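You operate a simulated robot arm through the tools that you are given. There is no shell and no other tool.

The job below is to be done with a simulated robot arm. You get a single attempt, and the scene is never put back.

## Task
Paint the silver plate teal and the gold plate yellow with the black brush, rinsing it between and after.
Fine: whole faces; no colour mixed into a pot; rinse in the grey pot; brush back, lids back on; leave the plates, the orange pot and the brown brush. Set down upright: black brush. A coat counts when it lies all over at full strength: go over it till it gets no stronger.
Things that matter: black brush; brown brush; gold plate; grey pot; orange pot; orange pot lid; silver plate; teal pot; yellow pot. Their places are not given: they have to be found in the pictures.

Only the result counts: the job must be done as asked and must still hold three seconds after the hand-in. Knocking over, shifting, dropping, spilling or breaking anything else fails it. Lids that push on must go on centred and level and be pressed home; caps that screw on are set level and turned clockwise until they are tight.

## Robot
A 6-joint arm with a fingered hand, fixed in place. Base frame: the origin is on the floor under the middle of its stand, x ahead of it, y to its left, z up; the work surface is at about z = 75. Readings come in cm, degrees, newtons and seconds.
With the tool pointing down near the work surface it reaches from about 34 to 76 cm from the base axis. Its first joint turns from -166.0 to 166.0 degrees. Payload 4 kg.
Tool frame: the origin (TCP) lies between the finger pads and is the grasp point; the fingertips stand 2.6 cm ahead of it; z points along the fingers, y is the line along which they close. The gripper opens to 14.8 cm; its body begins 7.3 cm behind the TCP. The gripper is a hand of 3 fingers: y runs from the thumb to the fingers, the wrist lies at [0, 0, -23.9] in the tool frame, and closing takes about 1.5 s.
Orientation is that of the tool frame in the base frame, as a unit quaternion [w, x, y, z]. With the fingers straight down and closing along the base's y, the tool's x points along the base's -x, its y along +y and its z along -z.

## Interface
- The arm moves only by the tool drive_tool. Its arguments are lists of equal length, an entry for each row: "translation": the shift along the base's x, y, z in units of 200 mm (1.0 is 200 mm), a list of three; "rot": the turn, a rotation vector about the base's x, y, z in units of 120 degrees (1.0 is 120 degrees), a list of three; "claw": the gripper command, from -1 (shut) to 1 (fully open), values between in proportion. In form: {"translation": [[dx, dy, dz], ...], "rot": [[wx, wy, wz], ...], "claw": [claw, ...]}. A call has 1 to 20 rows; each row is the pose to reach, as a shift and turn from the pose commanded when the call began. A call with a number of a shift or a turn outside -1 to 1 is refused whole. A row lasts 0.2 s, in which the tool goes at most 5 cm and 8.6 degrees; a call with a longer step from one row to the next is refused whole, and so is a gripper value outside its range. A pose out of reach is approached as far as the arm can. The call stops where the force on the tool passes 40 N (or 10 N more than at its start, if that is more) or the arm is blocked; 0.2 s more then pass. The fingers move at their own pace (about 15.3 cm/s each) and stop on an object; they squeeze with about 27 N. The grip force told is the motor's: it shows also when the fingers shut on nothing. Time passes only in rows, and 0.2 s behind the last, so rows that repeat a pose let the fingers close. It gives the time, the measured TCP pose, the force on the tool (base axes), the opening and the grip force at its end, in the units of the frame above (readings bear some noise), with the torque about the TCP (base axes, N m) and any sound that the robot's microphone picked up.
- Cameras (640 x 400 px; columns grow to the right, rows downward): "scene" is fixed at [21.88, 64.81, 138.86]; the picture's right is [-0.97, -0.24, 0.00], its down [-0.22, 0.89, -0.41] and it looks along [0.10, -0.40, -0.91] (base axes); focal length 282 px, centre (320, 200). "wrist" rides on the gripper at [6.8, -3.9, -9] in the tool frame; the picture's right is [0.50, 0.87, 0.00], its down [-0.66, 0.38, -0.65] and it looks along [-0.57, 0.33, 0.76] (tool axes); focal length 222 px, centre (320, 200).
- grab_frame(camera): a new picture of that camera. The clock stands still meanwhile.
- move_column(by): slides the trunk up (or, below 0, down) by that many cm; the arm rides with it, the base frame stays. It gives what a move gives, with no picture.
- preshape(shape): the hand has 3 fingers and takes this shape, open, in about a second: jaw (thumb against the fingers, like two jaws); tri (thumb and two fingers); tip (a fingertip pinch); poke (one finger out to press); point (the index stretched); flat (the hand flat); cup (the hand cupped); fist (a fist). The gripper value then closes the fingers along that shape, each until it touches; the sizes above hold for jaw. It gives what a move gives, with no picture.
- point_at(camera, pixels): for up to 12 pixels [column, row] of the newest picture of that camera ("zoom" is the newest enlarged one), the place [x, y, z] in the base frame of the surface seen there, good to about 0.3 cm. The clock stands still meanwhile.
- enlarge(camera, box): a new picture of the part [left, top, right, bottom] of that camera's present view, enlarged. The clock stands still meanwhile.
- job_done(): hands the job in; it is judged then, once.

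Unless the task says otherwise, let go and move clear before handing in.

The tools are called after "Call:" as a command line: name --argument value ..., lists and objects as JSON in quotes. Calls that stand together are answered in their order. drive_tool: Moves the arm, as the interface text tells. Its arguments: {"type":"object","properties":{"translation":{"type":"array","items":{"type":"array","items":{"type":"number"}}},"rot":{"type":"array","items":{"type":"array","items":{"type":"number"}}},"claw":{"type":"array","items":{"type":"number"}}},"required":["translation","rot","claw"]} The other tools are called the same way: move_column (by) moves the trunk up or down; preshape (shape) gives the hand a shape; grab_frame (camera) takes a picture; point_at (camera, pixels) gives the place of the surface under pixels of a picture; enlarge (camera, box) takes an enlarged picture of a part of a camera's view; job_done () hands the job in.

At the start:

```text
clock: 0.0
ee_pos: [20.93, 35.01, 103.38]
tool_rot: [0.0, 0.0, 1.0, 0.0]
ft_force: [0.0, 0.0, 0.0]
ft_torque: [-0.07, 0.01, 0.02]
finger_gap: 14.77
gripper_force: 0.1
shape: jaw
trunk travel left (down, up): [-52.5, 6.5]
```

scene: 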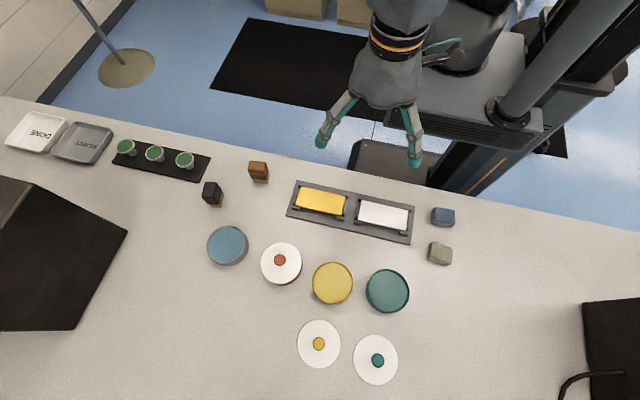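
wrist: 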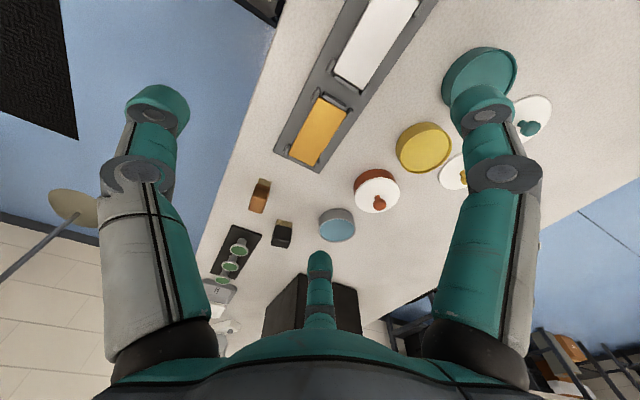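

The scene picture shows the black brush near (212,193), brown brush near (258,171), the plates near (320,200) and (383,214), pots at (228,245), (281,262), (332,283), (388,290), with lids at (318,343), (376,359). I'll enlarge for a closer look.

Call:
enlarge --camera "scene" --box '[180, 140, 300, 215]'

Call:
enlarge --camera "scene" --box '[190, 210, 430, 390]'

Call:
enlarge --camera "scene" --box '[270, 160, 470, 285]'

```text
5.33 times, centred on (240, 178) of scene
```

zoom: 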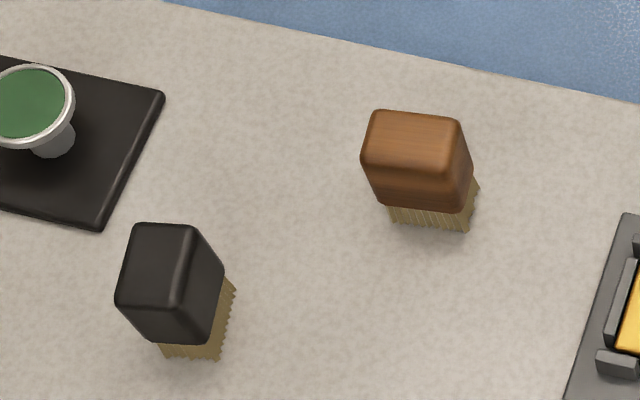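

```text
2.22 times, centred on (310, 300) of scene
```

zoom: 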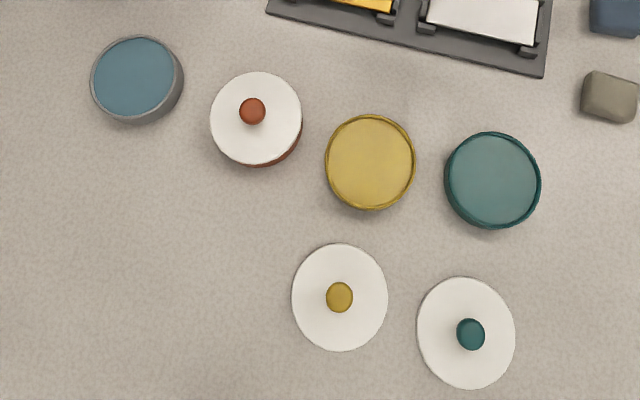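

```text
3.20 times, centred on (370, 222) of scene
```

zoom: 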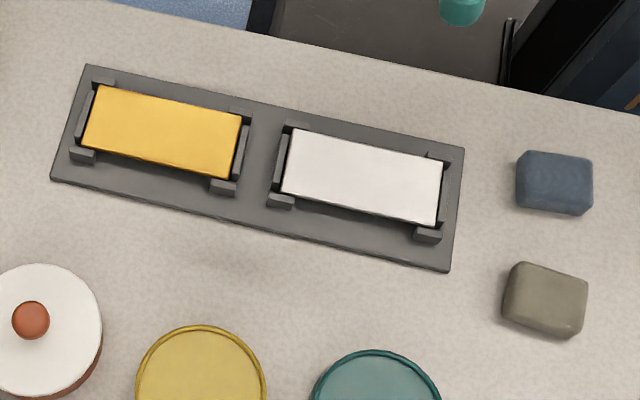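

The zoom shows gold plate corners at (97,86),(240,115),(228,178),(82,146) and silver plate corners at (294,128),(442,163),(436,226),(281,192). I'll locate them and then the pots.

Call:
point_at --camera "zoom" --pixels '[[99, 89], [237, 118], [226, 175], [85, 144], [160, 132], [296, 131], [439, 166], [433, 222], [284, 190], [363, 177], [260, 160], [250, 205]]'

Call:
point_at --camera "scene" --pixels '[[227, 243], [281, 260], [332, 283], [388, 290], [318, 343], [376, 359], [210, 189], [258, 168], [319, 325], [376, 345], [260, 310], [440, 320]]'

```text
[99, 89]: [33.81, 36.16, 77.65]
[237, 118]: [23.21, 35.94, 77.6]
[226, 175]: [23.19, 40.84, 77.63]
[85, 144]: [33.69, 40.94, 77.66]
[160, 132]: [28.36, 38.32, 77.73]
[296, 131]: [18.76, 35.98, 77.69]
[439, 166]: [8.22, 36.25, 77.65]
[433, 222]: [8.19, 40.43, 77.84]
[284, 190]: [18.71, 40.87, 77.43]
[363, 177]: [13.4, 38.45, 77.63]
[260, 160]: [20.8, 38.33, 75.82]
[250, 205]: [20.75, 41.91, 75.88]
```

```text
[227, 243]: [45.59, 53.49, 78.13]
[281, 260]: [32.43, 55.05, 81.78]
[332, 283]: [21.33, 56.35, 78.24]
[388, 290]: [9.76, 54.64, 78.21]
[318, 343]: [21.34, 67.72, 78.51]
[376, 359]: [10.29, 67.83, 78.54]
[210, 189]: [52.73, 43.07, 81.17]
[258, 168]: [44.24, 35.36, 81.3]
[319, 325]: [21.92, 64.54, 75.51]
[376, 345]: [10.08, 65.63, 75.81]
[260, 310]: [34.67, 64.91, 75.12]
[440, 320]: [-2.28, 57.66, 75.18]
```

Plates lie about x 8.1–18.8 and 23.1–33.8, y 36–41, z 77.65. Next I zoom on the black brush to measure its corners.

Call:
enlarge --camera "scene" --box '[194, 175, 234, 215]'

```text
10.00 times, centred on (214, 195) of scene
```

zoom: 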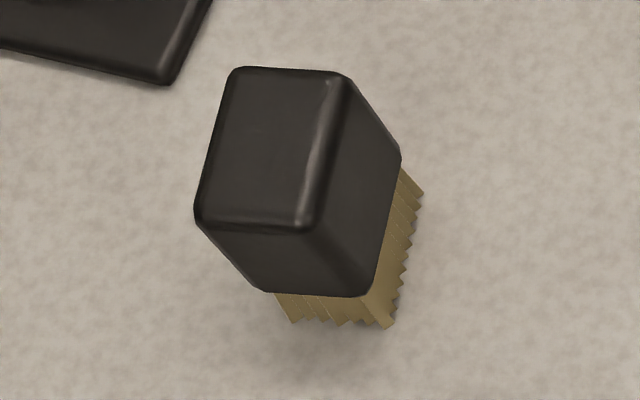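

Call:
point_at --camera "zoom" --pixels '[[240, 78], [325, 80], [302, 215], [207, 212], [272, 145], [395, 155], [370, 285], [262, 283], [386, 322], [292, 316], [418, 195], [330, 310]]'

```text
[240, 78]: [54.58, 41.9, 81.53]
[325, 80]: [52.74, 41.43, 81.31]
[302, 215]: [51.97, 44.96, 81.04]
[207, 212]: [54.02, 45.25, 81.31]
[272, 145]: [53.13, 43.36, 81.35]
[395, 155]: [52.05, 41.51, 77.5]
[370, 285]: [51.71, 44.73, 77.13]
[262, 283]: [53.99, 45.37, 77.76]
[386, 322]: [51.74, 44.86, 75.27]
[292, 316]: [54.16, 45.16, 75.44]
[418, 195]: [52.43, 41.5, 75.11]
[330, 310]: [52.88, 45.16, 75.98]
```

Black brush block is roughly 2.4 × 3.7 cm, centre (53.2,43.4), turned about 9°, top 81.4. Now I zoom on the pots for geometry.

Call:
enlarge --camera "scene" --box '[300, 250, 420, 325]'

```text
5.33 times, centred on (360, 288) of scene
```

zoom: 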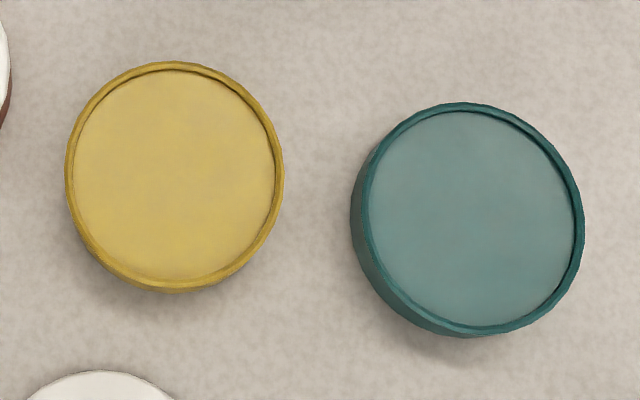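

Call:
point_at --camera "zoom" --pixels '[[70, 172], [278, 172], [175, 66], [175, 284], [365, 218], [578, 218], [470, 107], [470, 328], [90, 172], [255, 172], [385, 218], [555, 218]]'

Call:
enlarge --camera "scene" --box '[195, 215, 315, 290]'

```text
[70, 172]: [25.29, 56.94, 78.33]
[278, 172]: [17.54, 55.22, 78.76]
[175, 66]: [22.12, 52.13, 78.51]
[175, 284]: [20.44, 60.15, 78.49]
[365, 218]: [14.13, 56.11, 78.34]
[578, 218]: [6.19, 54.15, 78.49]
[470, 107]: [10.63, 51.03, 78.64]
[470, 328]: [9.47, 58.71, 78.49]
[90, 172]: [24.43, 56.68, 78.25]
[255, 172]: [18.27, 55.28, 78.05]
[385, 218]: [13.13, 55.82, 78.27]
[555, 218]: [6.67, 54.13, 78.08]
```

```text
5.33 times, centred on (255, 252) of scene
```

zoom: 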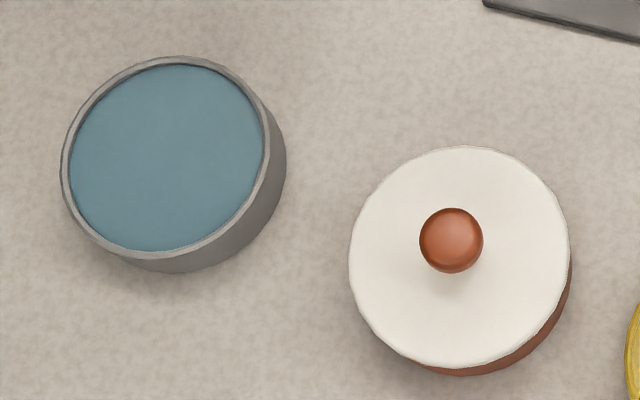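

Call:
point_at --camera "zoom" --pixels '[[66, 155], [268, 145], [180, 60], [150, 256], [90, 155], [240, 155], [165, 155], [350, 258], [570, 258], [455, 148], [455, 366], [450, 225]]'

Call:
enlarge --camera "scene" --box '[288, 315, 408, 390]'

```text
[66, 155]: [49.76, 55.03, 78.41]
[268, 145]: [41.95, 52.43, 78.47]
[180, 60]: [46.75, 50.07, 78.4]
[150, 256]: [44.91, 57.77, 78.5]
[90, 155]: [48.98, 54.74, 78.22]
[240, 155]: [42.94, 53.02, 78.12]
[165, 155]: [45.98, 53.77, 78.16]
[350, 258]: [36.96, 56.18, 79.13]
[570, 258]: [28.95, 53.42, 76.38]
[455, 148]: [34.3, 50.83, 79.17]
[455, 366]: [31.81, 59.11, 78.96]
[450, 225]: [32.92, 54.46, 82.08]
```

```text
5.33 times, centred on (348, 352) of scene
```

zoom: 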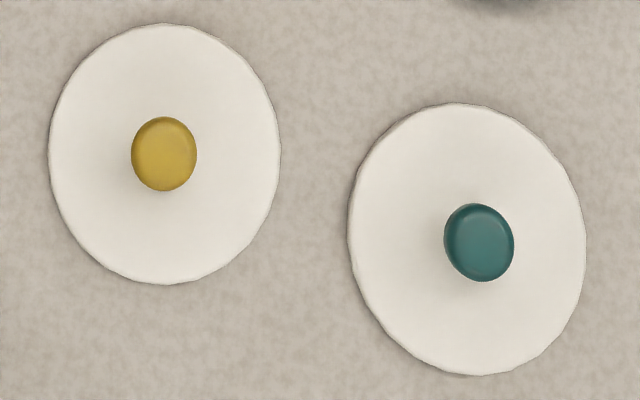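

Call:
point_at --camera "zoom" --pixels '[[52, 155], [276, 155], [165, 28], [165, 281], [163, 150], [352, 240], [582, 240], [465, 107], [465, 372], [479, 238], [163, 185], [479, 276]]'

```text
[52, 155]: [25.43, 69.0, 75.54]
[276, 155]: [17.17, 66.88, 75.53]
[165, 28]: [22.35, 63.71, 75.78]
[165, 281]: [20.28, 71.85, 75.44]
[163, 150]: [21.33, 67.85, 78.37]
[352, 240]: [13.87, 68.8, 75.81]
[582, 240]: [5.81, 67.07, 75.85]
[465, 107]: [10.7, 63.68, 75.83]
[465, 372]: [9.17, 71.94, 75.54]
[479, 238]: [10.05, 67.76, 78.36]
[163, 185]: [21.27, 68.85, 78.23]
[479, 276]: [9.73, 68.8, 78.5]
```

Lids are at (21.3,67.9) and (9.9,67.9) with knob tops near 78.4; grey pot is centred at (45.85,53.8). Before grasping I want to know where the three fingertips are: scene pixels near (322,135), (414,158), (455,45).

Call:
grab_frame --camera "scene"

Call:
enlarge --camera "scene" --box '[290, 0, 490, 180]'

Call:
point_at --camera "scene" --pixels '[[320, 140], [322, 130], [345, 100], [414, 160], [410, 120], [455, 45], [440, 45], [430, 55], [385, 60]]'

```text
taken
```

scene: 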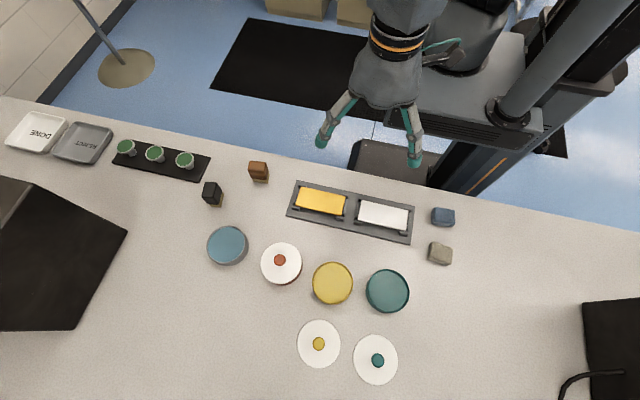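

```text
2.22 times, centred on (390, 90) of scene
```

zoom: 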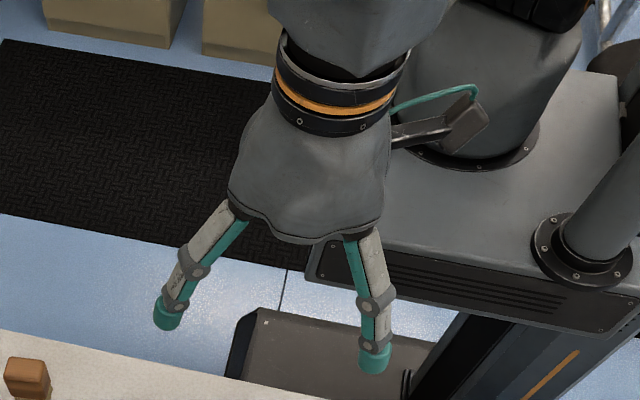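

```text
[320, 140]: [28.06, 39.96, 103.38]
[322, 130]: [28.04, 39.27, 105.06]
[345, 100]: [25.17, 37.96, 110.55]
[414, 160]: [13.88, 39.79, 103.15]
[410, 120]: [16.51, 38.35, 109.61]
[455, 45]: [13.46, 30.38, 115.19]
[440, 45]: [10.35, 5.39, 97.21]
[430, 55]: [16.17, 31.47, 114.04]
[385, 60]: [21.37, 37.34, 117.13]
```

Fingertips are at about (28.0,39.9), (13.9,39.8) and a hidden thumb, i.e. spread about the TCP. I'll set the jaw shape explicitly and see how the fingers stand.

Call:
preshape --shape "jaw"

Call:
grab_frame --camera "wrist"

```text
clock: 0.9
ee_pos: [21.12, 35.05, 103.46]
tool_rot: [0.0, 0.0, 1.0, 0.0]
ft_force: [0.1, -0.1, -0.3]
ft_torque: [-0.03, 0.03, 0.03]
finger_gap: 14.8
gripper_force: 0.0
shape: jaw
trunk travel left (down, up): [-52.5, 6.5]
```

```text
taken
```

wrist: 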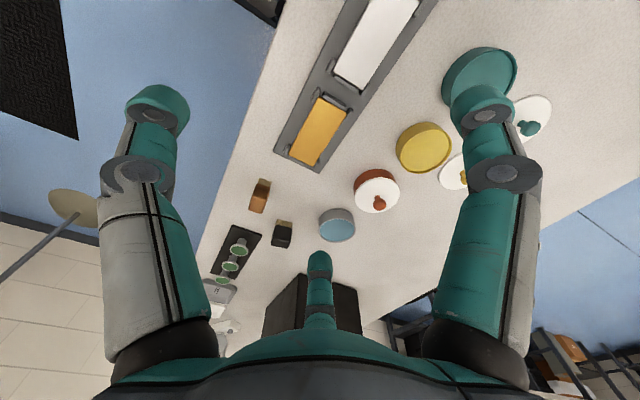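

The wrist picture shows the jaw fingers still spread at three points. I'll close partway in the air to see how they come together.

Call:
drive_tool --translation '[[0, 0, 0], [0, 0, 0], [0, 0, 0], [0, 0, 0], [0, 0, 0], [0, 0, 0], [0, 0, 0], [0, 0, 0]]' --rot '[[0, 0, 0], [0, 0, 0], [0, 0, 0], [0, 0, 0], [0, 0, 0], [0, 0, 0], [0, 0, 0], [0, 0, 0]]' --claw '[-0.65, -0.65, -0.65, -0.65, -0.65, -0.65, -0.65, -0.65]'

Call:
grab_frame --camera "wrist"

Call:
enlarge --camera "scene" --box '[290, 0, 490, 180]'

```text
clock: 2.7
ee_pos: [20.94, 34.99, 103.52]
tool_rot: [0.0, 0.0, 1.0, 0.0]
ft_force: [-0.4, 1.1, -0.1]
ft_torque: [-0.01, -0.01, -0.03]
finger_gap: 2.65
gripper_force: 0.1
shape: jaw
trunk travel left (down, up): [-52.5, 6.5]
```

```text
taken
```

wrist: 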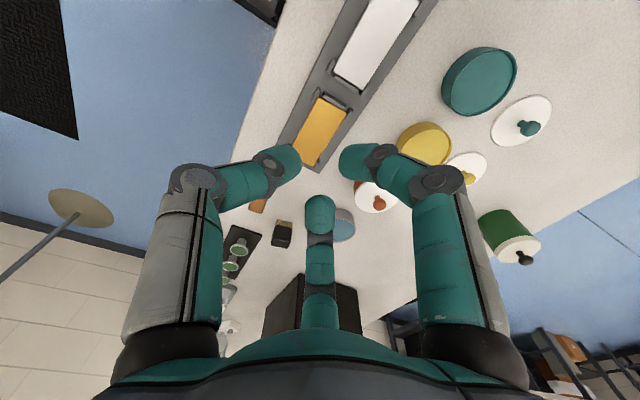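

```text
2.22 times, centred on (390, 90) of scene
```

zoom: 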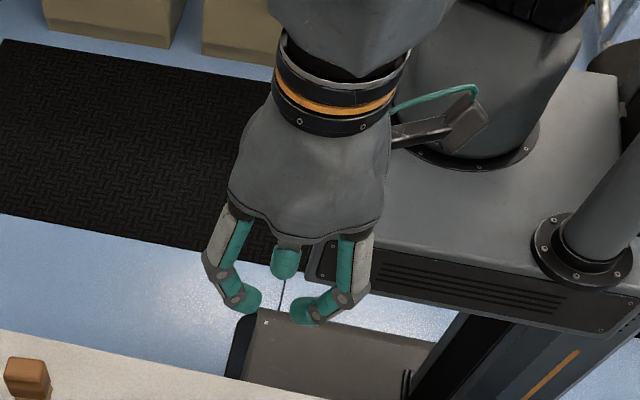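

In this hand the jaw closes three fingers towards the centre, as wrist pixels (285,160), (355,160), (320,215) show. I'll look at the tip and tri shapes too.

Call:
preshape --shape "tip"

Call:
drive_tool --translation '[[0, 0, 0], [0, 0, 0], [0, 0, 0], [0, 0, 0], [0, 0, 0], [0, 0, 0], [0, 0, 0], [0, 0, 0]]' --rot '[[0, 0, 0], [0, 0, 0], [0, 0, 0], [0, 0, 0], [0, 0, 0], [0, 0, 0], [0, 0, 0], [0, 0, 0]]' --claw '[-0.5, -0.5, -0.5, -0.5, -0.5, -0.5, -0.5, -0.5]'

Call:
grab_frame --camera "wrist"

Call:
enlarge --camera "scene" --box '[290, 0, 490, 180]'

Call:
preshape --shape "tri"

Call:
drive_tool --translation '[[0, 0, 0], [0, 0, 0], [0, 0, 0], [0, 0, 0], [0, 0, 0], [0, 0, 0], [0, 0, 0], [0, 0, 0]]' --rot '[[0, 0, 0], [0, 0, 0], [0, 0, 0], [0, 0, 0], [0, 0, 0], [0, 0, 0], [0, 0, 0], [0, 0, 0]]' --claw '[-0.5, -0.5, -0.5, -0.5, -0.5, -0.5, -0.5, -0.5]'

Call:
grab_frame --camera "wrist"

Call:
enlarge --camera "scene" --box '[290, 0, 490, 180]'

```text
clock: 3.6
ee_pos: [20.96, 35.01, 103.44]
tool_rot: [0.001, 0.0, 1.0, 0.0]
ft_force: [0.6, -0.3, 0.3]
ft_torque: [0.02, -0.02, 0.01]
finger_gap: 14.78
gripper_force: 0.1
shape: tip
trunk travel left (down, up): [-52.5, 6.5]
```

```text
clock: 5.4
ee_pos: [20.92, 35.01, 103.48]
tool_rot: [0.0, 0.0, 1.0, 0.001]
ft_force: [-0.4, 0.1, -0.7]
ft_torque: [-0.02, -0.01, 0.05]
finger_gap: 3.75
gripper_force: 0.0
shape: tip
trunk travel left (down, up): [-52.5, 6.5]
```

```text
taken
```

wrist: 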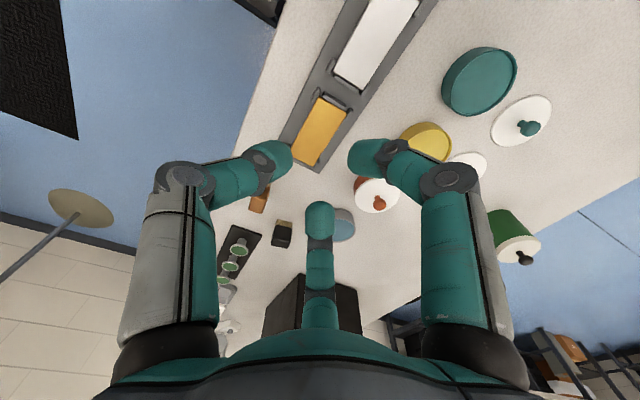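

```text
2.22 times, centred on (390, 90) of scene
```

zoom: 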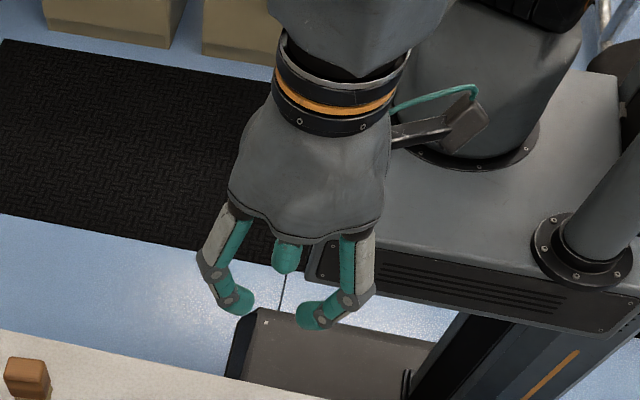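

```text
clock: 6.3
ee_pos: [21.04, 35.04, 103.44]
tool_rot: [0.0, 0.001, 1.0, 0.0]
ft_force: [0.2, -0.1, -0.8]
ft_torque: [-0.02, 0.0, 0.0]
finger_gap: 14.82
gripper_force: 0.1
shape: tri
trunk travel left (down, up): [-52.5, 6.5]
```

```text
clock: 8.1
ee_pos: [20.91, 34.99, 103.41]
tool_rot: [-0.001, 0.0, 1.0, 0.0]
ft_force: [-0.6, -0.3, 0.5]
ft_torque: [0.0, 0.02, -0.03]
finger_gap: 3.74
gripper_force: 0.1
shape: tri
trunk travel left (down, up): [-52.5, 6.5]
```

```text
taken
```

wrist: 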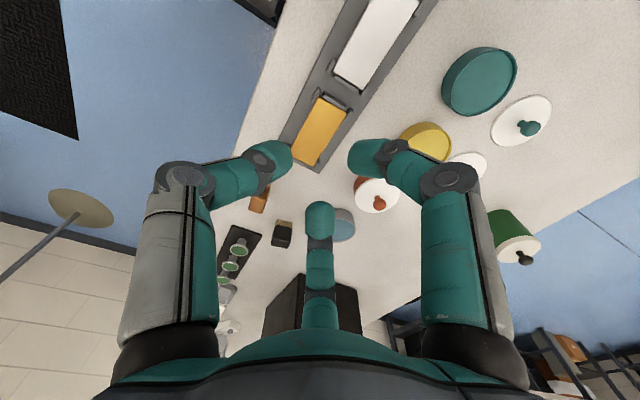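

```text
2.22 times, centred on (390, 90) of scene
```

zoom: 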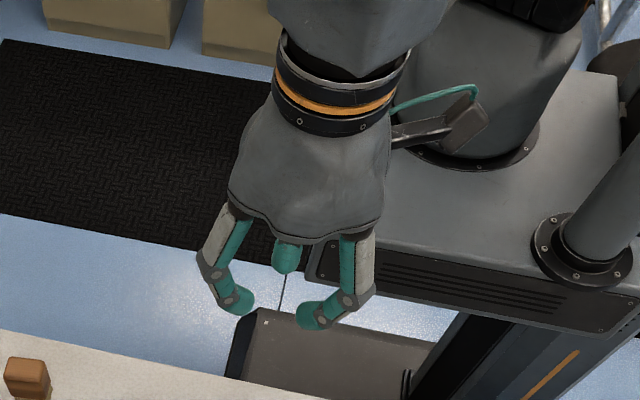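

All three shapes close the same way, with three fingers at 120°. I'll measure where the tips meet at this opening: zoom pixels (286,265), (243,303), (308,318).

Call:
point_at --camera "zoom" --pixels '[[286, 265], [243, 303], [308, 320], [250, 295], [300, 318], [235, 308], [286, 255], [320, 300], [222, 280], [235, 290]]'

```text
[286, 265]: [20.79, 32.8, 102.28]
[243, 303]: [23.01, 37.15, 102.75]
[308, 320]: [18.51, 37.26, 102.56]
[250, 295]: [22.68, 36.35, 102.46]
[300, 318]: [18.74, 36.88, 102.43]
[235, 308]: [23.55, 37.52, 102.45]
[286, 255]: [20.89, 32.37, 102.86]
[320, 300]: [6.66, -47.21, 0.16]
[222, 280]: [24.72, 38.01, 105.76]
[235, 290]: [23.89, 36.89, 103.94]
```

Tips stand near the TCP axis at claw −0.5, so the grip will be thumb on one short end and the two fingers on the long faces of the brush. I move towards the black brush, setting a moderate opening.

Call:
drive_tool --translation '[[0.2, 0.05, -0.02], [0.4, 0.1, -0.04], [0.6, 0.15, -0.06], [0.8, 0.2, -0.08], [1.0, 0.25, -0.1]]' --rot '[[0, 0, 0.0167], [0, 0, 0.0333], [0, 0, 0.05], [0, 0, 0.0667], [0, 0, 0.0833]]' --claw '[0.1, 0.1, 0.1, 0.1, 0.1]'

Call:
drive_tool --translation '[[0.15, 0.04, -0.1], [0.3, 0.08, -0.2], [0.45, 0.12, -0.3], [0.6185, 0.1675, -0.4], [0.6185, 0.1675, -0.5]]' --rot '[[0, 0, 0], [0, 0, 0], [0, 0, 0], [0, 0, 0], [0, 0, 0]]' --claw '[0.1, 0.1, 0.1, 0.1, 0.1]'

Call:
grab_frame --camera "wrist"

Call:
grab_frame --camera "scene"

```text
clock: 9.3
ee_pos: [41.11, 40.02, 101.39]
tool_rot: [0.0, -0.088, 0.996, 0.0]
ft_force: [-0.3, 0.0, -0.7]
ft_torque: [-0.01, -0.01, -0.01]
finger_gap: 8.08
gripper_force: 0.0
shape: tri
trunk travel left (down, up): [-52.5, 6.5]
```

```text
clock: 10.5
ee_pos: [53.36, 43.32, 91.41]
tool_rot: [0.0, -0.087, 0.996, 0.0]
ft_force: [0.8, 0.0, 0.2]
ft_torque: [-0.02, 0.0, -0.02]
finger_gap: 8.09
gripper_force: 0.0
shape: tri
trunk travel left (down, up): [-52.5, 6.5]
```

```text
taken
```

wrist: 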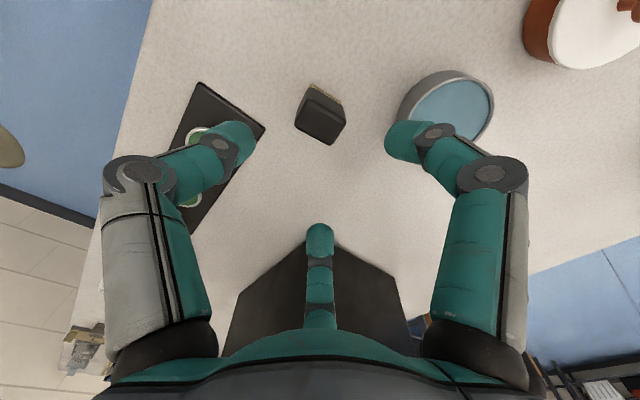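

```text
taken
```

scene: 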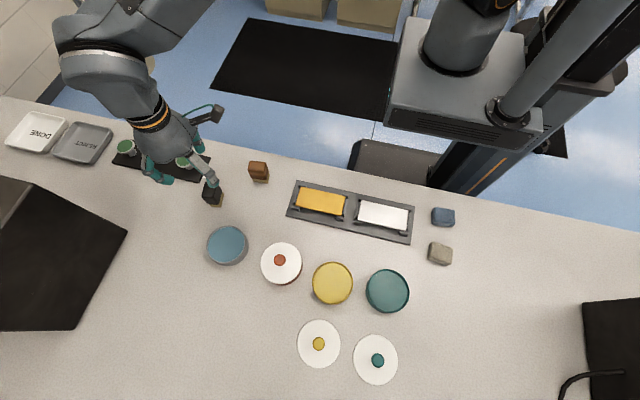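

The brush shows at wrist pixel (320,115), with the green stamps' tray near (210,130) behind the thumb. I'll measure both before going down.

Call:
enlarge --camera "wrist" --box '[280, 70, 360, 150]'

Call:
point_at --camera "wrist" --pixels '[[197, 135], [265, 130], [205, 83], [190, 200], [440, 80], [400, 115]]'

```text
5.00 times, centred on (320, 110) of wrist
```

zoom: 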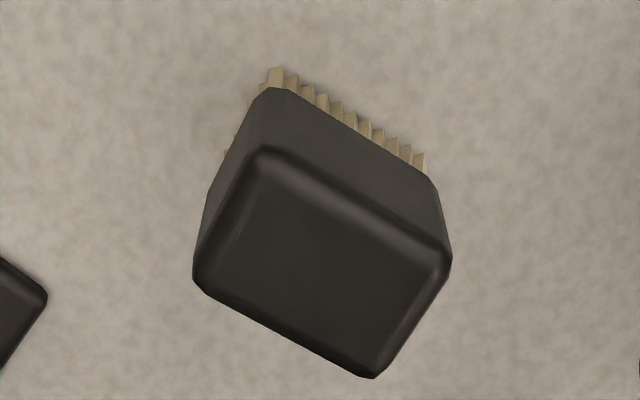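

```text
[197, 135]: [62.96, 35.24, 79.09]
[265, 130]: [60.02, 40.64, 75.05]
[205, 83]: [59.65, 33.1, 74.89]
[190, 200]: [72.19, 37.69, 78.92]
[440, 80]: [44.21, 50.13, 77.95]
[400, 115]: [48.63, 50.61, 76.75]
```

Call:
point_at --camera "zoom" --pixels '[[265, 162], [438, 250], [370, 366], [207, 272], [320, 265], [270, 97], [428, 185], [444, 262], [200, 262], [285, 315], [350, 205]]'

```text
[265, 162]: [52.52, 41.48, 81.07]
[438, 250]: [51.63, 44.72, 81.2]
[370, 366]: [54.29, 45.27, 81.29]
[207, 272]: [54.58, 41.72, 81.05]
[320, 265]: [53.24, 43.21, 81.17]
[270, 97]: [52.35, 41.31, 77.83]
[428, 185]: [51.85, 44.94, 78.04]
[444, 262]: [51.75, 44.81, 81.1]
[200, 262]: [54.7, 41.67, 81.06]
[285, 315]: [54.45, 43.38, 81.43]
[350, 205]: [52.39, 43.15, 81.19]
```

The brush centre is confirmed at (53.26,43.30), top 81.3, block bottom ~77.7, and no neighbour is inside the partly open fingers. I descend to TCP z ≈ 80.7 and close.

Call:
drive_tool --translation '[[0, 0, -0.15], [0, 0, -0.3], [0, 0, -0.42], [0, 0, -0.5], [0, 0, -0.534], [0, 0, -0.534]]' --rot '[[0, 0, 0], [0, 0, 0], [0, 0, 0], [0, 0, 0], [0, 0, 0], [0, 0, 0]]' --claw '[0.1, 0.1, 0.1, 0.1, 0.1, 0.1]'

Call:
enlarge --camera "wrist" --box '[220, 90, 420, 240]'

Call:
enlarge --camera "scene" --box '[150, 130, 270, 230]'

```text
clock: 11.9
ee_pos: [53.42, 43.4, 80.78]
tool_rot: [0.0, -0.088, 0.996, -0.001]
ft_force: [-0.5, -0.3, 0.6]
ft_torque: [-0.02, 0.0, -0.01]
finger_gap: 8.09
gripper_force: 0.0
shape: tri
trunk travel left (down, up): [-52.5, 6.5]
```

```text
2.67 times, centred on (320, 165) of wrist
```

zoom: 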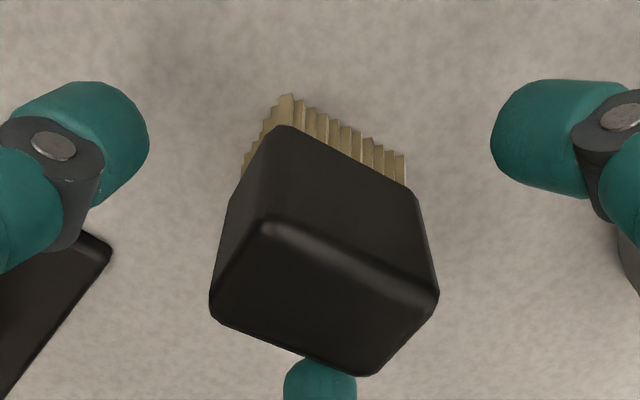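

```text
4.00 times, centred on (210, 180) of scene
```

zoom: 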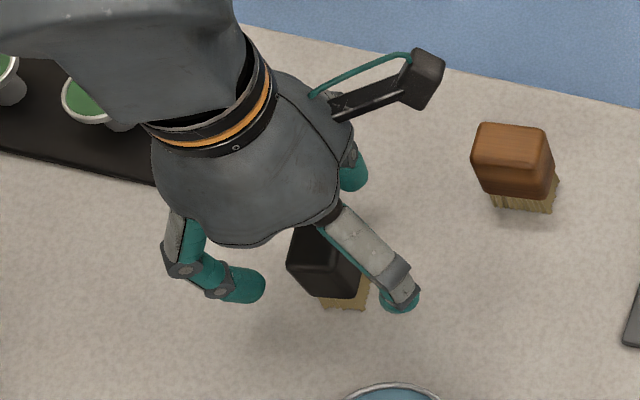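

The brush stands centred between the three fingers (wrist zoom (320,270)). I'll close now in steps, ending fully commanded shut so they squeeze.

Call:
drive_tool --translation '[[0, 0, 0], [0, 0, 0], [0, 0, 0], [0, 0, 0], [0, 0, 0], [0, 0, 0], [0, 0, 0], [0, 0, 0], [0, 0, 0]]' --rot '[[0, 0, 0], [0, 0, 0], [0, 0, 0], [0, 0, 0], [0, 0, 0], [0, 0, 0], [0, 0, 0], [0, 0, 0], [0, 0, 0]]' --claw '[-0.1, -0.3, -0.4, -0.5, -0.6, -0.7, -0.8, -1, -1]'

Call:
enlarge --camera "wrist" --box '[220, 90, 420, 240]'

Call:
enlarge --camera "scene" --box '[150, 130, 270, 230]'

```text
clock: 13.9
ee_pos: [53.33, 43.16, 80.79]
tool_rot: [0.0, -0.087, 0.996, 0.0]
ft_force: [0.0, -0.1, 0.2]
ft_torque: [0.01, 0.0, 0.0]
finger_gap: 2.86
gripper_force: 26.8
shape: tri
trunk travel left (down, up): [-52.5, 6.5]
```

```text
2.67 times, centred on (320, 165) of wrist
```

zoom: 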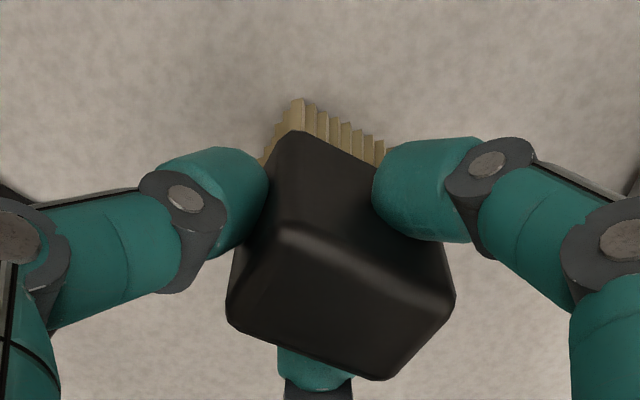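

```text
4.00 times, centred on (210, 180) of scene
```

zoom: 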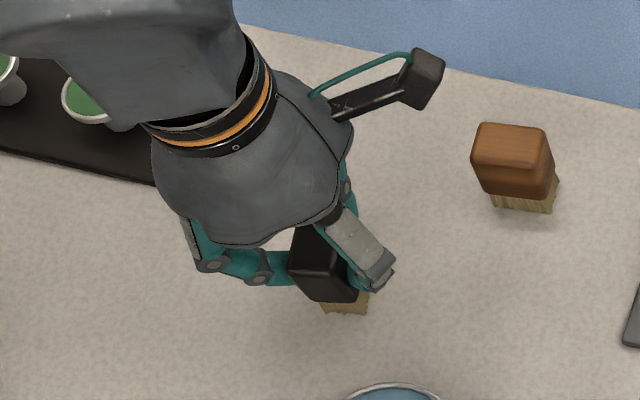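

Grip force 26.8 N with a 2.86 cm gap: the brush is held. I lift it straight up and check it in both cameras.

Call:
drive_tool --translation '[[0, 0, 0.05], [0, 0, 0.15], [0, 0, 0.3], [0, 0, 0.45], [0, 0, 0.5]]' --rot '[[0, 0, 0], [0, 0, 0], [0, 0, 0], [0, 0, 0], [0, 0, 0]]' --claw '[-1, -1, -1, -1, -1]'

Call:
grab_frame --camera "wrist"

Call:
grab_frame --camera "scene"

```text
clock: 15.1
ee_pos: [53.28, 43.33, 90.88]
tool_rot: [0.0, -0.087, 0.996, 0.0]
ft_force: [0.5, -0.7, -0.1]
ft_torque: [0.02, -0.03, -0.02]
finger_gap: 2.85
gripper_force: 27.2
shape: tri
trunk travel left (down, up): [-52.5, 6.5]
```

```text
taken
```

wrist: 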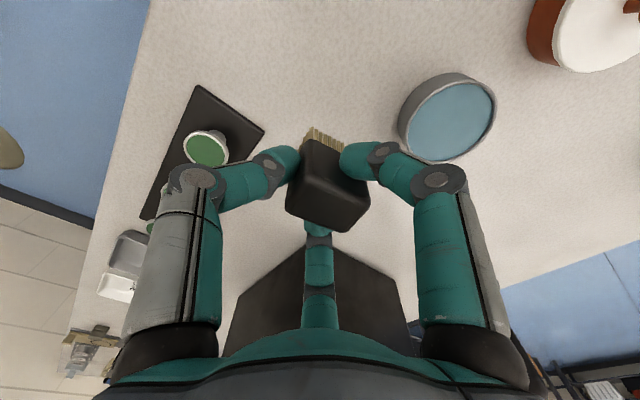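

```text
taken
```

scene: 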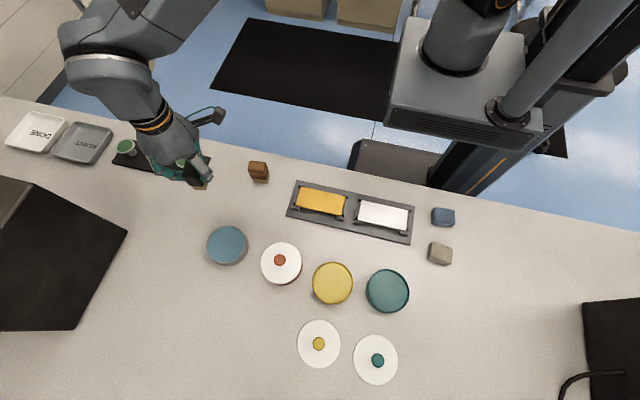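

The brush is held level. I carry it (still clean) over to the teal pot, turning −10° so that its long side runs along y.

Call:
drive_tool --translation '[[-0.2, 0.02, 0.02], [-0.4, 0.04, 0.04], [-0.6, 0.06, 0.06], [-0.8, 0.08, 0.08], [-1.0, 0.1, 0.1]]' --rot '[[0, 0, -0.0167], [0, 0, -0.0333], [0, 0, -0.05], [0, 0, -0.0667], [0, 0, -0.0833]]' --claw '[-1, -1, -1, -1, -1]'

Call:
drive_tool --translation '[[-0.2, 0.06, 0], [-0.4, 0.12, 0], [-0.6, 0.18, 0], [-0.8, 0.24, 0], [-1.0, 0.3, 0]]' --rot '[[0, 0, 0], [0, 0, 0], [0, 0, 0], [0, 0, 0], [0, 0, 0]]' --claw '[-1, -1, -1, -1, -1]'

Call:
drive_tool --translation '[[-0.08, 0.09, 0], [-0.16, 0.182, 0], [-0.16, 0.182, 0]]' --rot '[[0, 0, 0], [0, 0, 0], [0, 0, 0]]' --claw '[-1, -1, -1]'

Call:
grab_frame --camera "wrist"

Call:
grab_frame --camera "scene"

```text
clock: 16.3
ee_pos: [33.31, 45.37, 92.66]
tool_rot: [0.001, 0.001, 1.0, -0.001]
ft_force: [0.1, -0.4, 0.5]
ft_torque: [0.0, 0.0, 0.0]
finger_gap: 2.85
gripper_force: 27.0
shape: tri
trunk travel left (down, up): [-52.5, 6.5]
```

```text
clock: 17.5
ee_pos: [13.25, 51.39, 92.9]
tool_rot: [0.0, 0.001, 1.0, 0.0]
ft_force: [0.6, 0.5, 0.3]
ft_torque: [0.0, 0.0, 0.0]
finger_gap: 2.85
gripper_force: 26.7
shape: tri
trunk travel left (down, up): [-52.5, 6.5]
```

```text
clock: 18.3
ee_pos: [10.01, 55.11, 92.8]
tool_rot: [0.0, 0.001, 1.0, 0.0]
ft_force: [0.6, -0.1, -1.2]
ft_torque: [0.0, 0.01, -0.01]
finger_gap: 2.8
gripper_force: 26.5
shape: tri
trunk travel left (down, up): [-52.5, 6.5]
```

```text
taken
```

wrist: 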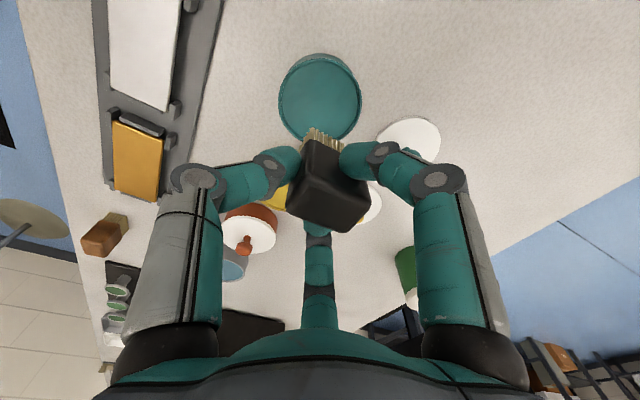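

```text
taken
```

scene: 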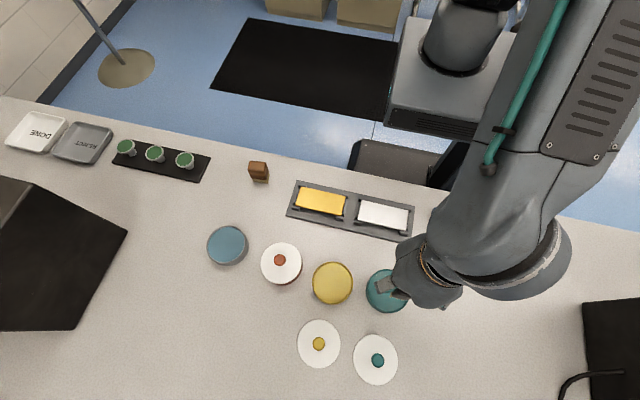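

The pot (320,95) and the held brush (325,180) are visible in the wrist view. I'll zoom to measure the brush's offset from the TCP.

Call:
enlarge --camera "wrist" --box '[256, 120, 384, 240]'

```text
3.33 times, centred on (320, 180) of wrist
```

zoom: 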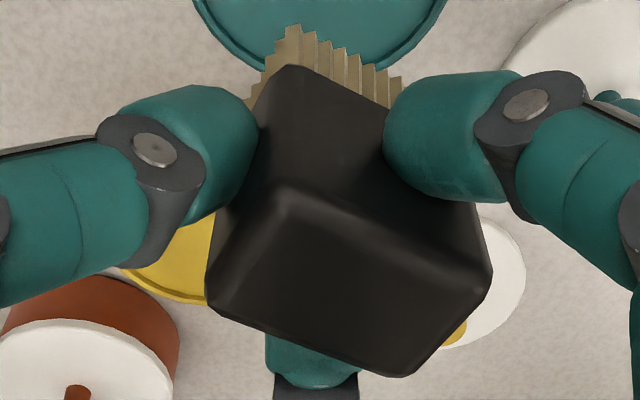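

Call:
point_at --camera "zoom" --pixels '[[290, 200], [480, 275], [402, 372], [218, 300], [350, 285], [290, 75], [385, 115], [290, 35], [395, 85], [262, 75], [445, 180]]'

Call:
point_at --camera "wrist" --pixels '[[320, 90], [282, 95], [358, 95], [320, 58], [130, 40], [140, 150]]'

```text
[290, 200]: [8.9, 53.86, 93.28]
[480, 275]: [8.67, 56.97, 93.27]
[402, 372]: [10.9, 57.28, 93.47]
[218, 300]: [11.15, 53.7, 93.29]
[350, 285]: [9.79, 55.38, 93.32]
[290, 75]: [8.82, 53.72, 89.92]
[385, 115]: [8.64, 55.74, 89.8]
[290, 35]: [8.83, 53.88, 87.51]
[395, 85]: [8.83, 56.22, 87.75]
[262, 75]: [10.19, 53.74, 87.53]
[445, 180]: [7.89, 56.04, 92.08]
```

```text
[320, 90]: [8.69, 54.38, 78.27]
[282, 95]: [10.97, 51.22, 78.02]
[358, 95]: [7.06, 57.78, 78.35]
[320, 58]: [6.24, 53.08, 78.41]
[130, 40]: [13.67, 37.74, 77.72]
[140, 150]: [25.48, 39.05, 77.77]
```

Brush centre sits about (−0.15,+0.4) from the TCP with ~3.5° yaw; bristle tips ~5.7 below TCP. I'll correct for that, dip about 0.8 cm into the teal paint with a small stir, and pause above to let it settle.

Call:
drive_tool --translation '[[0.0075, -0.02, -0.1], [0.0075, -0.02, -0.25], [0.0075, -0.02, -0.38], [0.0075, -0.02, -0.44], [0.0075, -0.02, -0.485], [0.03, -0.02, -0.485], [0.0075, 0.0, -0.485], [-0.015, -0.02, -0.485], [0.0075, -0.04, -0.485], [0.0075, -0.02, -0.485]]' --rot '[[0, 0, -0.029], [0, 0, -0.029], [0, 0, -0.029], [0, 0, -0.029], [0, 0, -0.029], [0, 0, -0.029], [0, 0, -0.029], [0, 0, -0.029], [0, 0, -0.029], [0, 0, -0.029]]' --claw '[-1, -1, -1, -1, -1, -1, -1, -1, -1, -1]'

Call:
drive_tool --translation '[[0, 0, 0.04], [0, 0, 0.08], [0, 0, 0.12], [0, 0, 0.12], [0, 0, 0.12], [0, 0, 0.12]]' --rot '[[0, 0, 0], [0, 0, 0], [0, 0, 0], [0, 0, 0], [0, 0, 0], [0, 0, 0]]' --claw '[-1, -1, -1, -1, -1, -1]'

Call:
grab_frame --camera "wrist"

Call:
enlarge --camera "scene" --box '[300, 230, 460, 330]'

```text
clock: 19.7
ee_pos: [10.51, 54.83, 83.51]
tool_rot: [-0.001, 0.03, 1.0, 0.004]
ft_force: [-4.5, -5.3, 25.0]
ft_torque: [-0.16, 0.11, -0.02]
finger_gap: 3.07
gripper_force: 26.8
shape: tri
trunk travel left (down, up): [-52.5, 6.5]
stopped in row 7: the force on the tool passed its limit at 41 N (the readings are from after the stop); the commanded pose is now the measured one
```

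```text
clock: 21.1
ee_pos: [10.66, 54.88, 85.75]
tool_rot: [-0.001, 0.03, 1.0, 0.002]
ft_force: [-0.1, -0.3, -1.5]
ft_torque: [-0.02, -0.04, -0.07]
finger_gap: 3.01
gripper_force: 27.3
shape: tri
trunk travel left (down, up): [-52.5, 6.5]
```

```text
taken
```

wrist: 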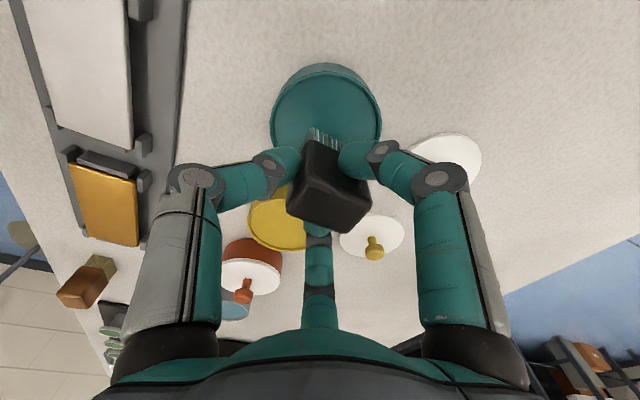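

```text
4.00 times, centred on (380, 280) of scene
```

zoom: 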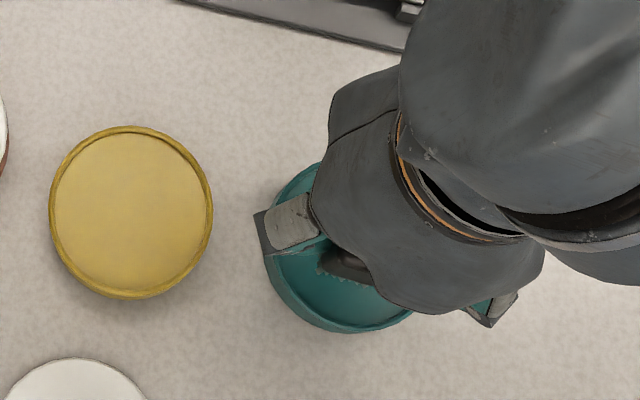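

The descent met a firm surface at TCP z ≈ 83.5 (41 N), so the paint is shallow; the bristles at (322,135) now look teal. I'll check that the pot and the brush in the grip have not shifted.

Call:
enlarge --camera "wrist" --box '[250, 50, 400, 240]'

Call:
point_at --camera "wrist" --pixels '[[325, 68], [273, 112], [380, 112], [290, 75], [365, 75], [325, 95]]'

```text
2.11 times, centred on (325, 145) of wrist
```

zoom: 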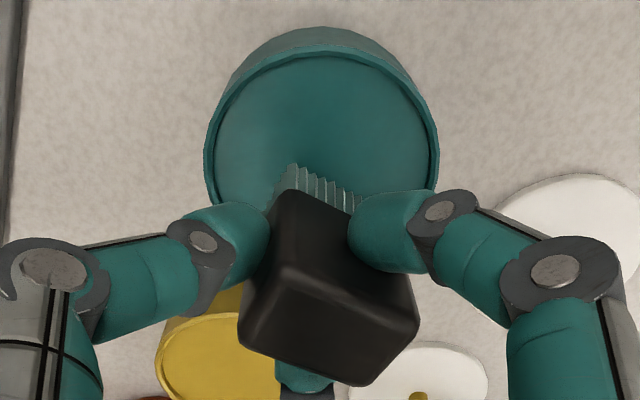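

```text
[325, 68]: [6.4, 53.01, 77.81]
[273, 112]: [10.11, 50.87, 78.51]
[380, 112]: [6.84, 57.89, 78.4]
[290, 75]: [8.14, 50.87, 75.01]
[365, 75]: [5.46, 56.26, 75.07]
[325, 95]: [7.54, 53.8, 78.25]
```

Call:
point_at --camera "zoom" --pixels '[[287, 272], [412, 322], [362, 382], [243, 338], [325, 325], [294, 195], [350, 215], [293, 170], [350, 197], [330, 182]]'

```text
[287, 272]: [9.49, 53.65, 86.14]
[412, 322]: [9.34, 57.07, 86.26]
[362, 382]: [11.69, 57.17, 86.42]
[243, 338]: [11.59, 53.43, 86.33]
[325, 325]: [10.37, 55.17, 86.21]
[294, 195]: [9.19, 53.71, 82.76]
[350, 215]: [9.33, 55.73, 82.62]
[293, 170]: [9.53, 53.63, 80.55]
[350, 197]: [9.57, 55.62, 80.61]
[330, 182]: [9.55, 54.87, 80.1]
```

The brush hangs square with its centre (−0.13,+0.45) from the TCP. Before painting I check the heights of the clips around the plates.

Call:
enlarge --camera "scene" --box '[340, 185, 420, 245]'

```text
6.67 times, centred on (380, 215) of scene
```

zoom: 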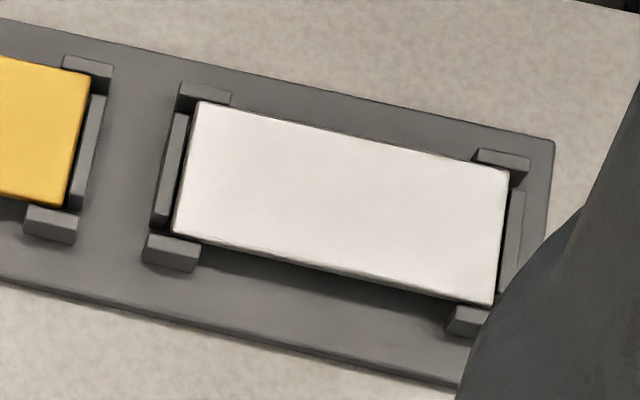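

Call:
point_at --camera "zoom" --pixels '[[178, 150], [175, 185], [208, 94], [172, 244], [503, 160], [515, 220], [470, 315], [203, 105], [503, 175], [490, 298], [180, 232], [345, 190]]'

```text
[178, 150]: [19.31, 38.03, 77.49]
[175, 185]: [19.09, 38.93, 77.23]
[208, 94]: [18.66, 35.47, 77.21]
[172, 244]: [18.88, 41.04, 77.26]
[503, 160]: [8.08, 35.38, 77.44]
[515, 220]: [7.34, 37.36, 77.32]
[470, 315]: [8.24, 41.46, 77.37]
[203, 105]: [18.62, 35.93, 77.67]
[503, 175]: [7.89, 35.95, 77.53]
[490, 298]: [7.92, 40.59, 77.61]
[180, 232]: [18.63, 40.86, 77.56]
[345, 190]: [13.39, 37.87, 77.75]
```

Clip tops (~77.3) sit just under the plate face (~77.6), so I'll overhang only about 2 mm. I carry the loaded brush over the bare table to the high-x end of the silver plate.

Call:
drive_tool --translation '[[0.03, -0.05, 0.1], [0.1, -0.22, 0.1], [0.17, -0.4, 0.1], [0.24, -0.58, 0.1], [0.31, -0.76, 0.1], [0.3745, -0.894, 0.1], [0.3745, -0.894, 0.02], [0.3745, -0.894, -0.04], [0.3745, -0.894, -0.08]]' --rot '[[0, 0, 0], [0, 0, 0], [0, 0, 0], [0, 0, 0], [0, 0, 0], [0, 0, 0], [0, 0, 0], [0, 0, 0], [0, 0, 0]]' --claw '[-1, -1, -1, -1, -1, -1, -1, -1, -1]'

Call:
grab_frame --camera "wrist"

Call:
enlarge --camera "wrist" --box '[250, 50, 400, 240]'

```text
clock: 23.1
ee_pos: [18.08, 36.93, 83.9]
tool_rot: [-0.001, 0.031, 1.0, 0.001]
ft_force: [0.5, 0.1, -0.7]
ft_torque: [0.01, 0.01, 0.0]
finger_gap: 3.03
gripper_force: 27.1
shape: tri
trunk travel left (down, up): [-52.5, 6.5]
```

```text
taken
```

wrist: 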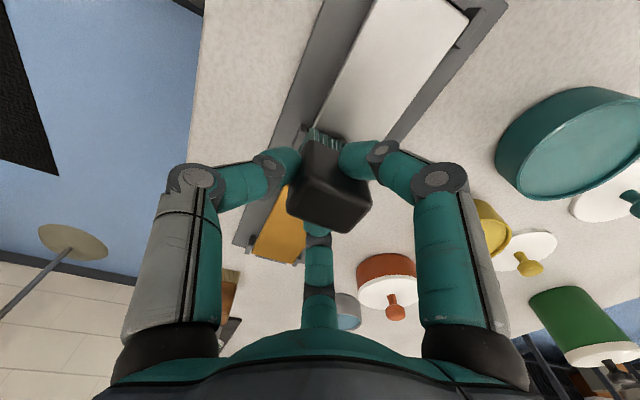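

```text
2.11 times, centred on (325, 145) of wrist
```

zoom: 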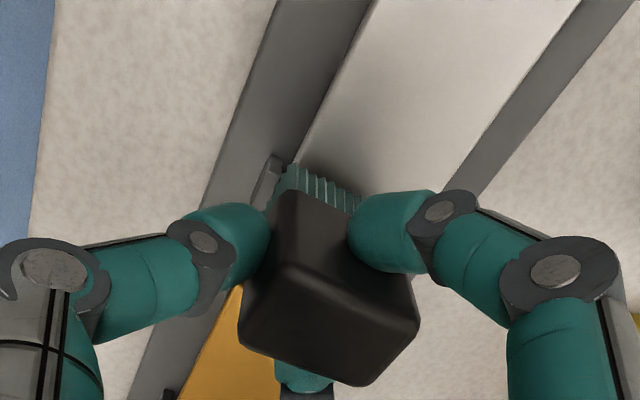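

Bristles are teal over the plate's near corner with no contact yet (TCP z 83.9). I lower gently to find contact.

Call:
drive_tool --translation '[[0, 0, -0.01], [0, 0, -0.02], [0, 0, -0.03], [0, 0, -0.03]]' --rot '[[0, 0, 0], [0, 0, 0], [0, 0, 0], [0, 0, 0]]' --claw '[-1, -1, -1, -1]'

```text
clock: 24.1
ee_pos: [18.15, 36.97, 83.45]
tool_rot: [0.0, 0.031, 1.0, 0.003]
ft_force: [-0.8, 0.2, -1.1]
ft_torque: [-0.02, -0.01, -0.01]
finger_gap: 2.99
gripper_force: 26.9
shape: tri
trunk travel left (down, up): [-52.5, 6.5]
```

Call:
drive_tool --translation '[[0, 0, -0.005], [0, 0, -0.01], [0, 0, -0.01]]' --rot '[[0, 0, 0], [0, 0, 0], [0, 0, 0]]' --claw '[-1, -1, -1]'

Call:
enlarge --camera "wrist" --box '[250, 50, 400, 240]'

```text
clock: 24.9
ee_pos: [18.09, 36.98, 83.31]
tool_rot: [-0.001, 0.031, 1.0, 0.003]
ft_force: [0.5, -0.5, -0.8]
ft_torque: [-0.01, 0.01, 0.06]
finger_gap: 3.02
gripper_force: 27.0
shape: tri
trunk travel left (down, up): [-52.5, 6.5]
```

```text
2.11 times, centred on (325, 145) of wrist
```

zoom: 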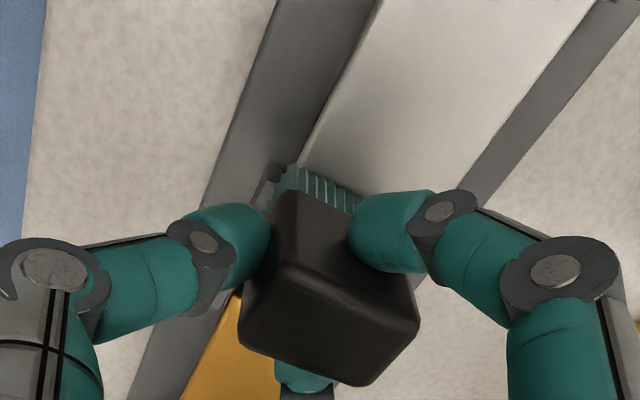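

Call:
drive_tool --translation '[[0, 0, -0.005], [0, 0, -0.01], [0, 0, -0.01]]' --rot '[[0, 0, 0], [0, 0, 0], [0, 0, 0]]' --claw '[-1, -1, -1]'

Call:
drive_tool --translation '[[0, 0, -0.005], [0, 0, -0.01], [0, 0, -0.01]]' --rot '[[0, 0, 0], [0, 0, 0], [0, 0, 0]]' --claw '[-1, -1, -1]'

```text
clock: 25.7
ee_pos: [18.04, 36.94, 83.2]
tool_rot: [0.0, 0.03, 1.0, 0.002]
ft_force: [0.7, -0.8, 7.6]
ft_torque: [-0.01, -0.04, -0.02]
finger_gap: 3.02
gripper_force: 27.3
shape: tri
trunk travel left (down, up): [-52.5, 6.5]
```

```text
clock: 26.5
ee_pos: [18.0, 36.94, 83.09]
tool_rot: [0.001, 0.03, 1.0, 0.005]
ft_force: [0.4, 0.0, 33.5]
ft_torque: [0.02, -0.04, 0.0]
finger_gap: 3.09
gripper_force: 27.3
shape: tri
trunk travel left (down, up): [-52.5, 6.5]
```

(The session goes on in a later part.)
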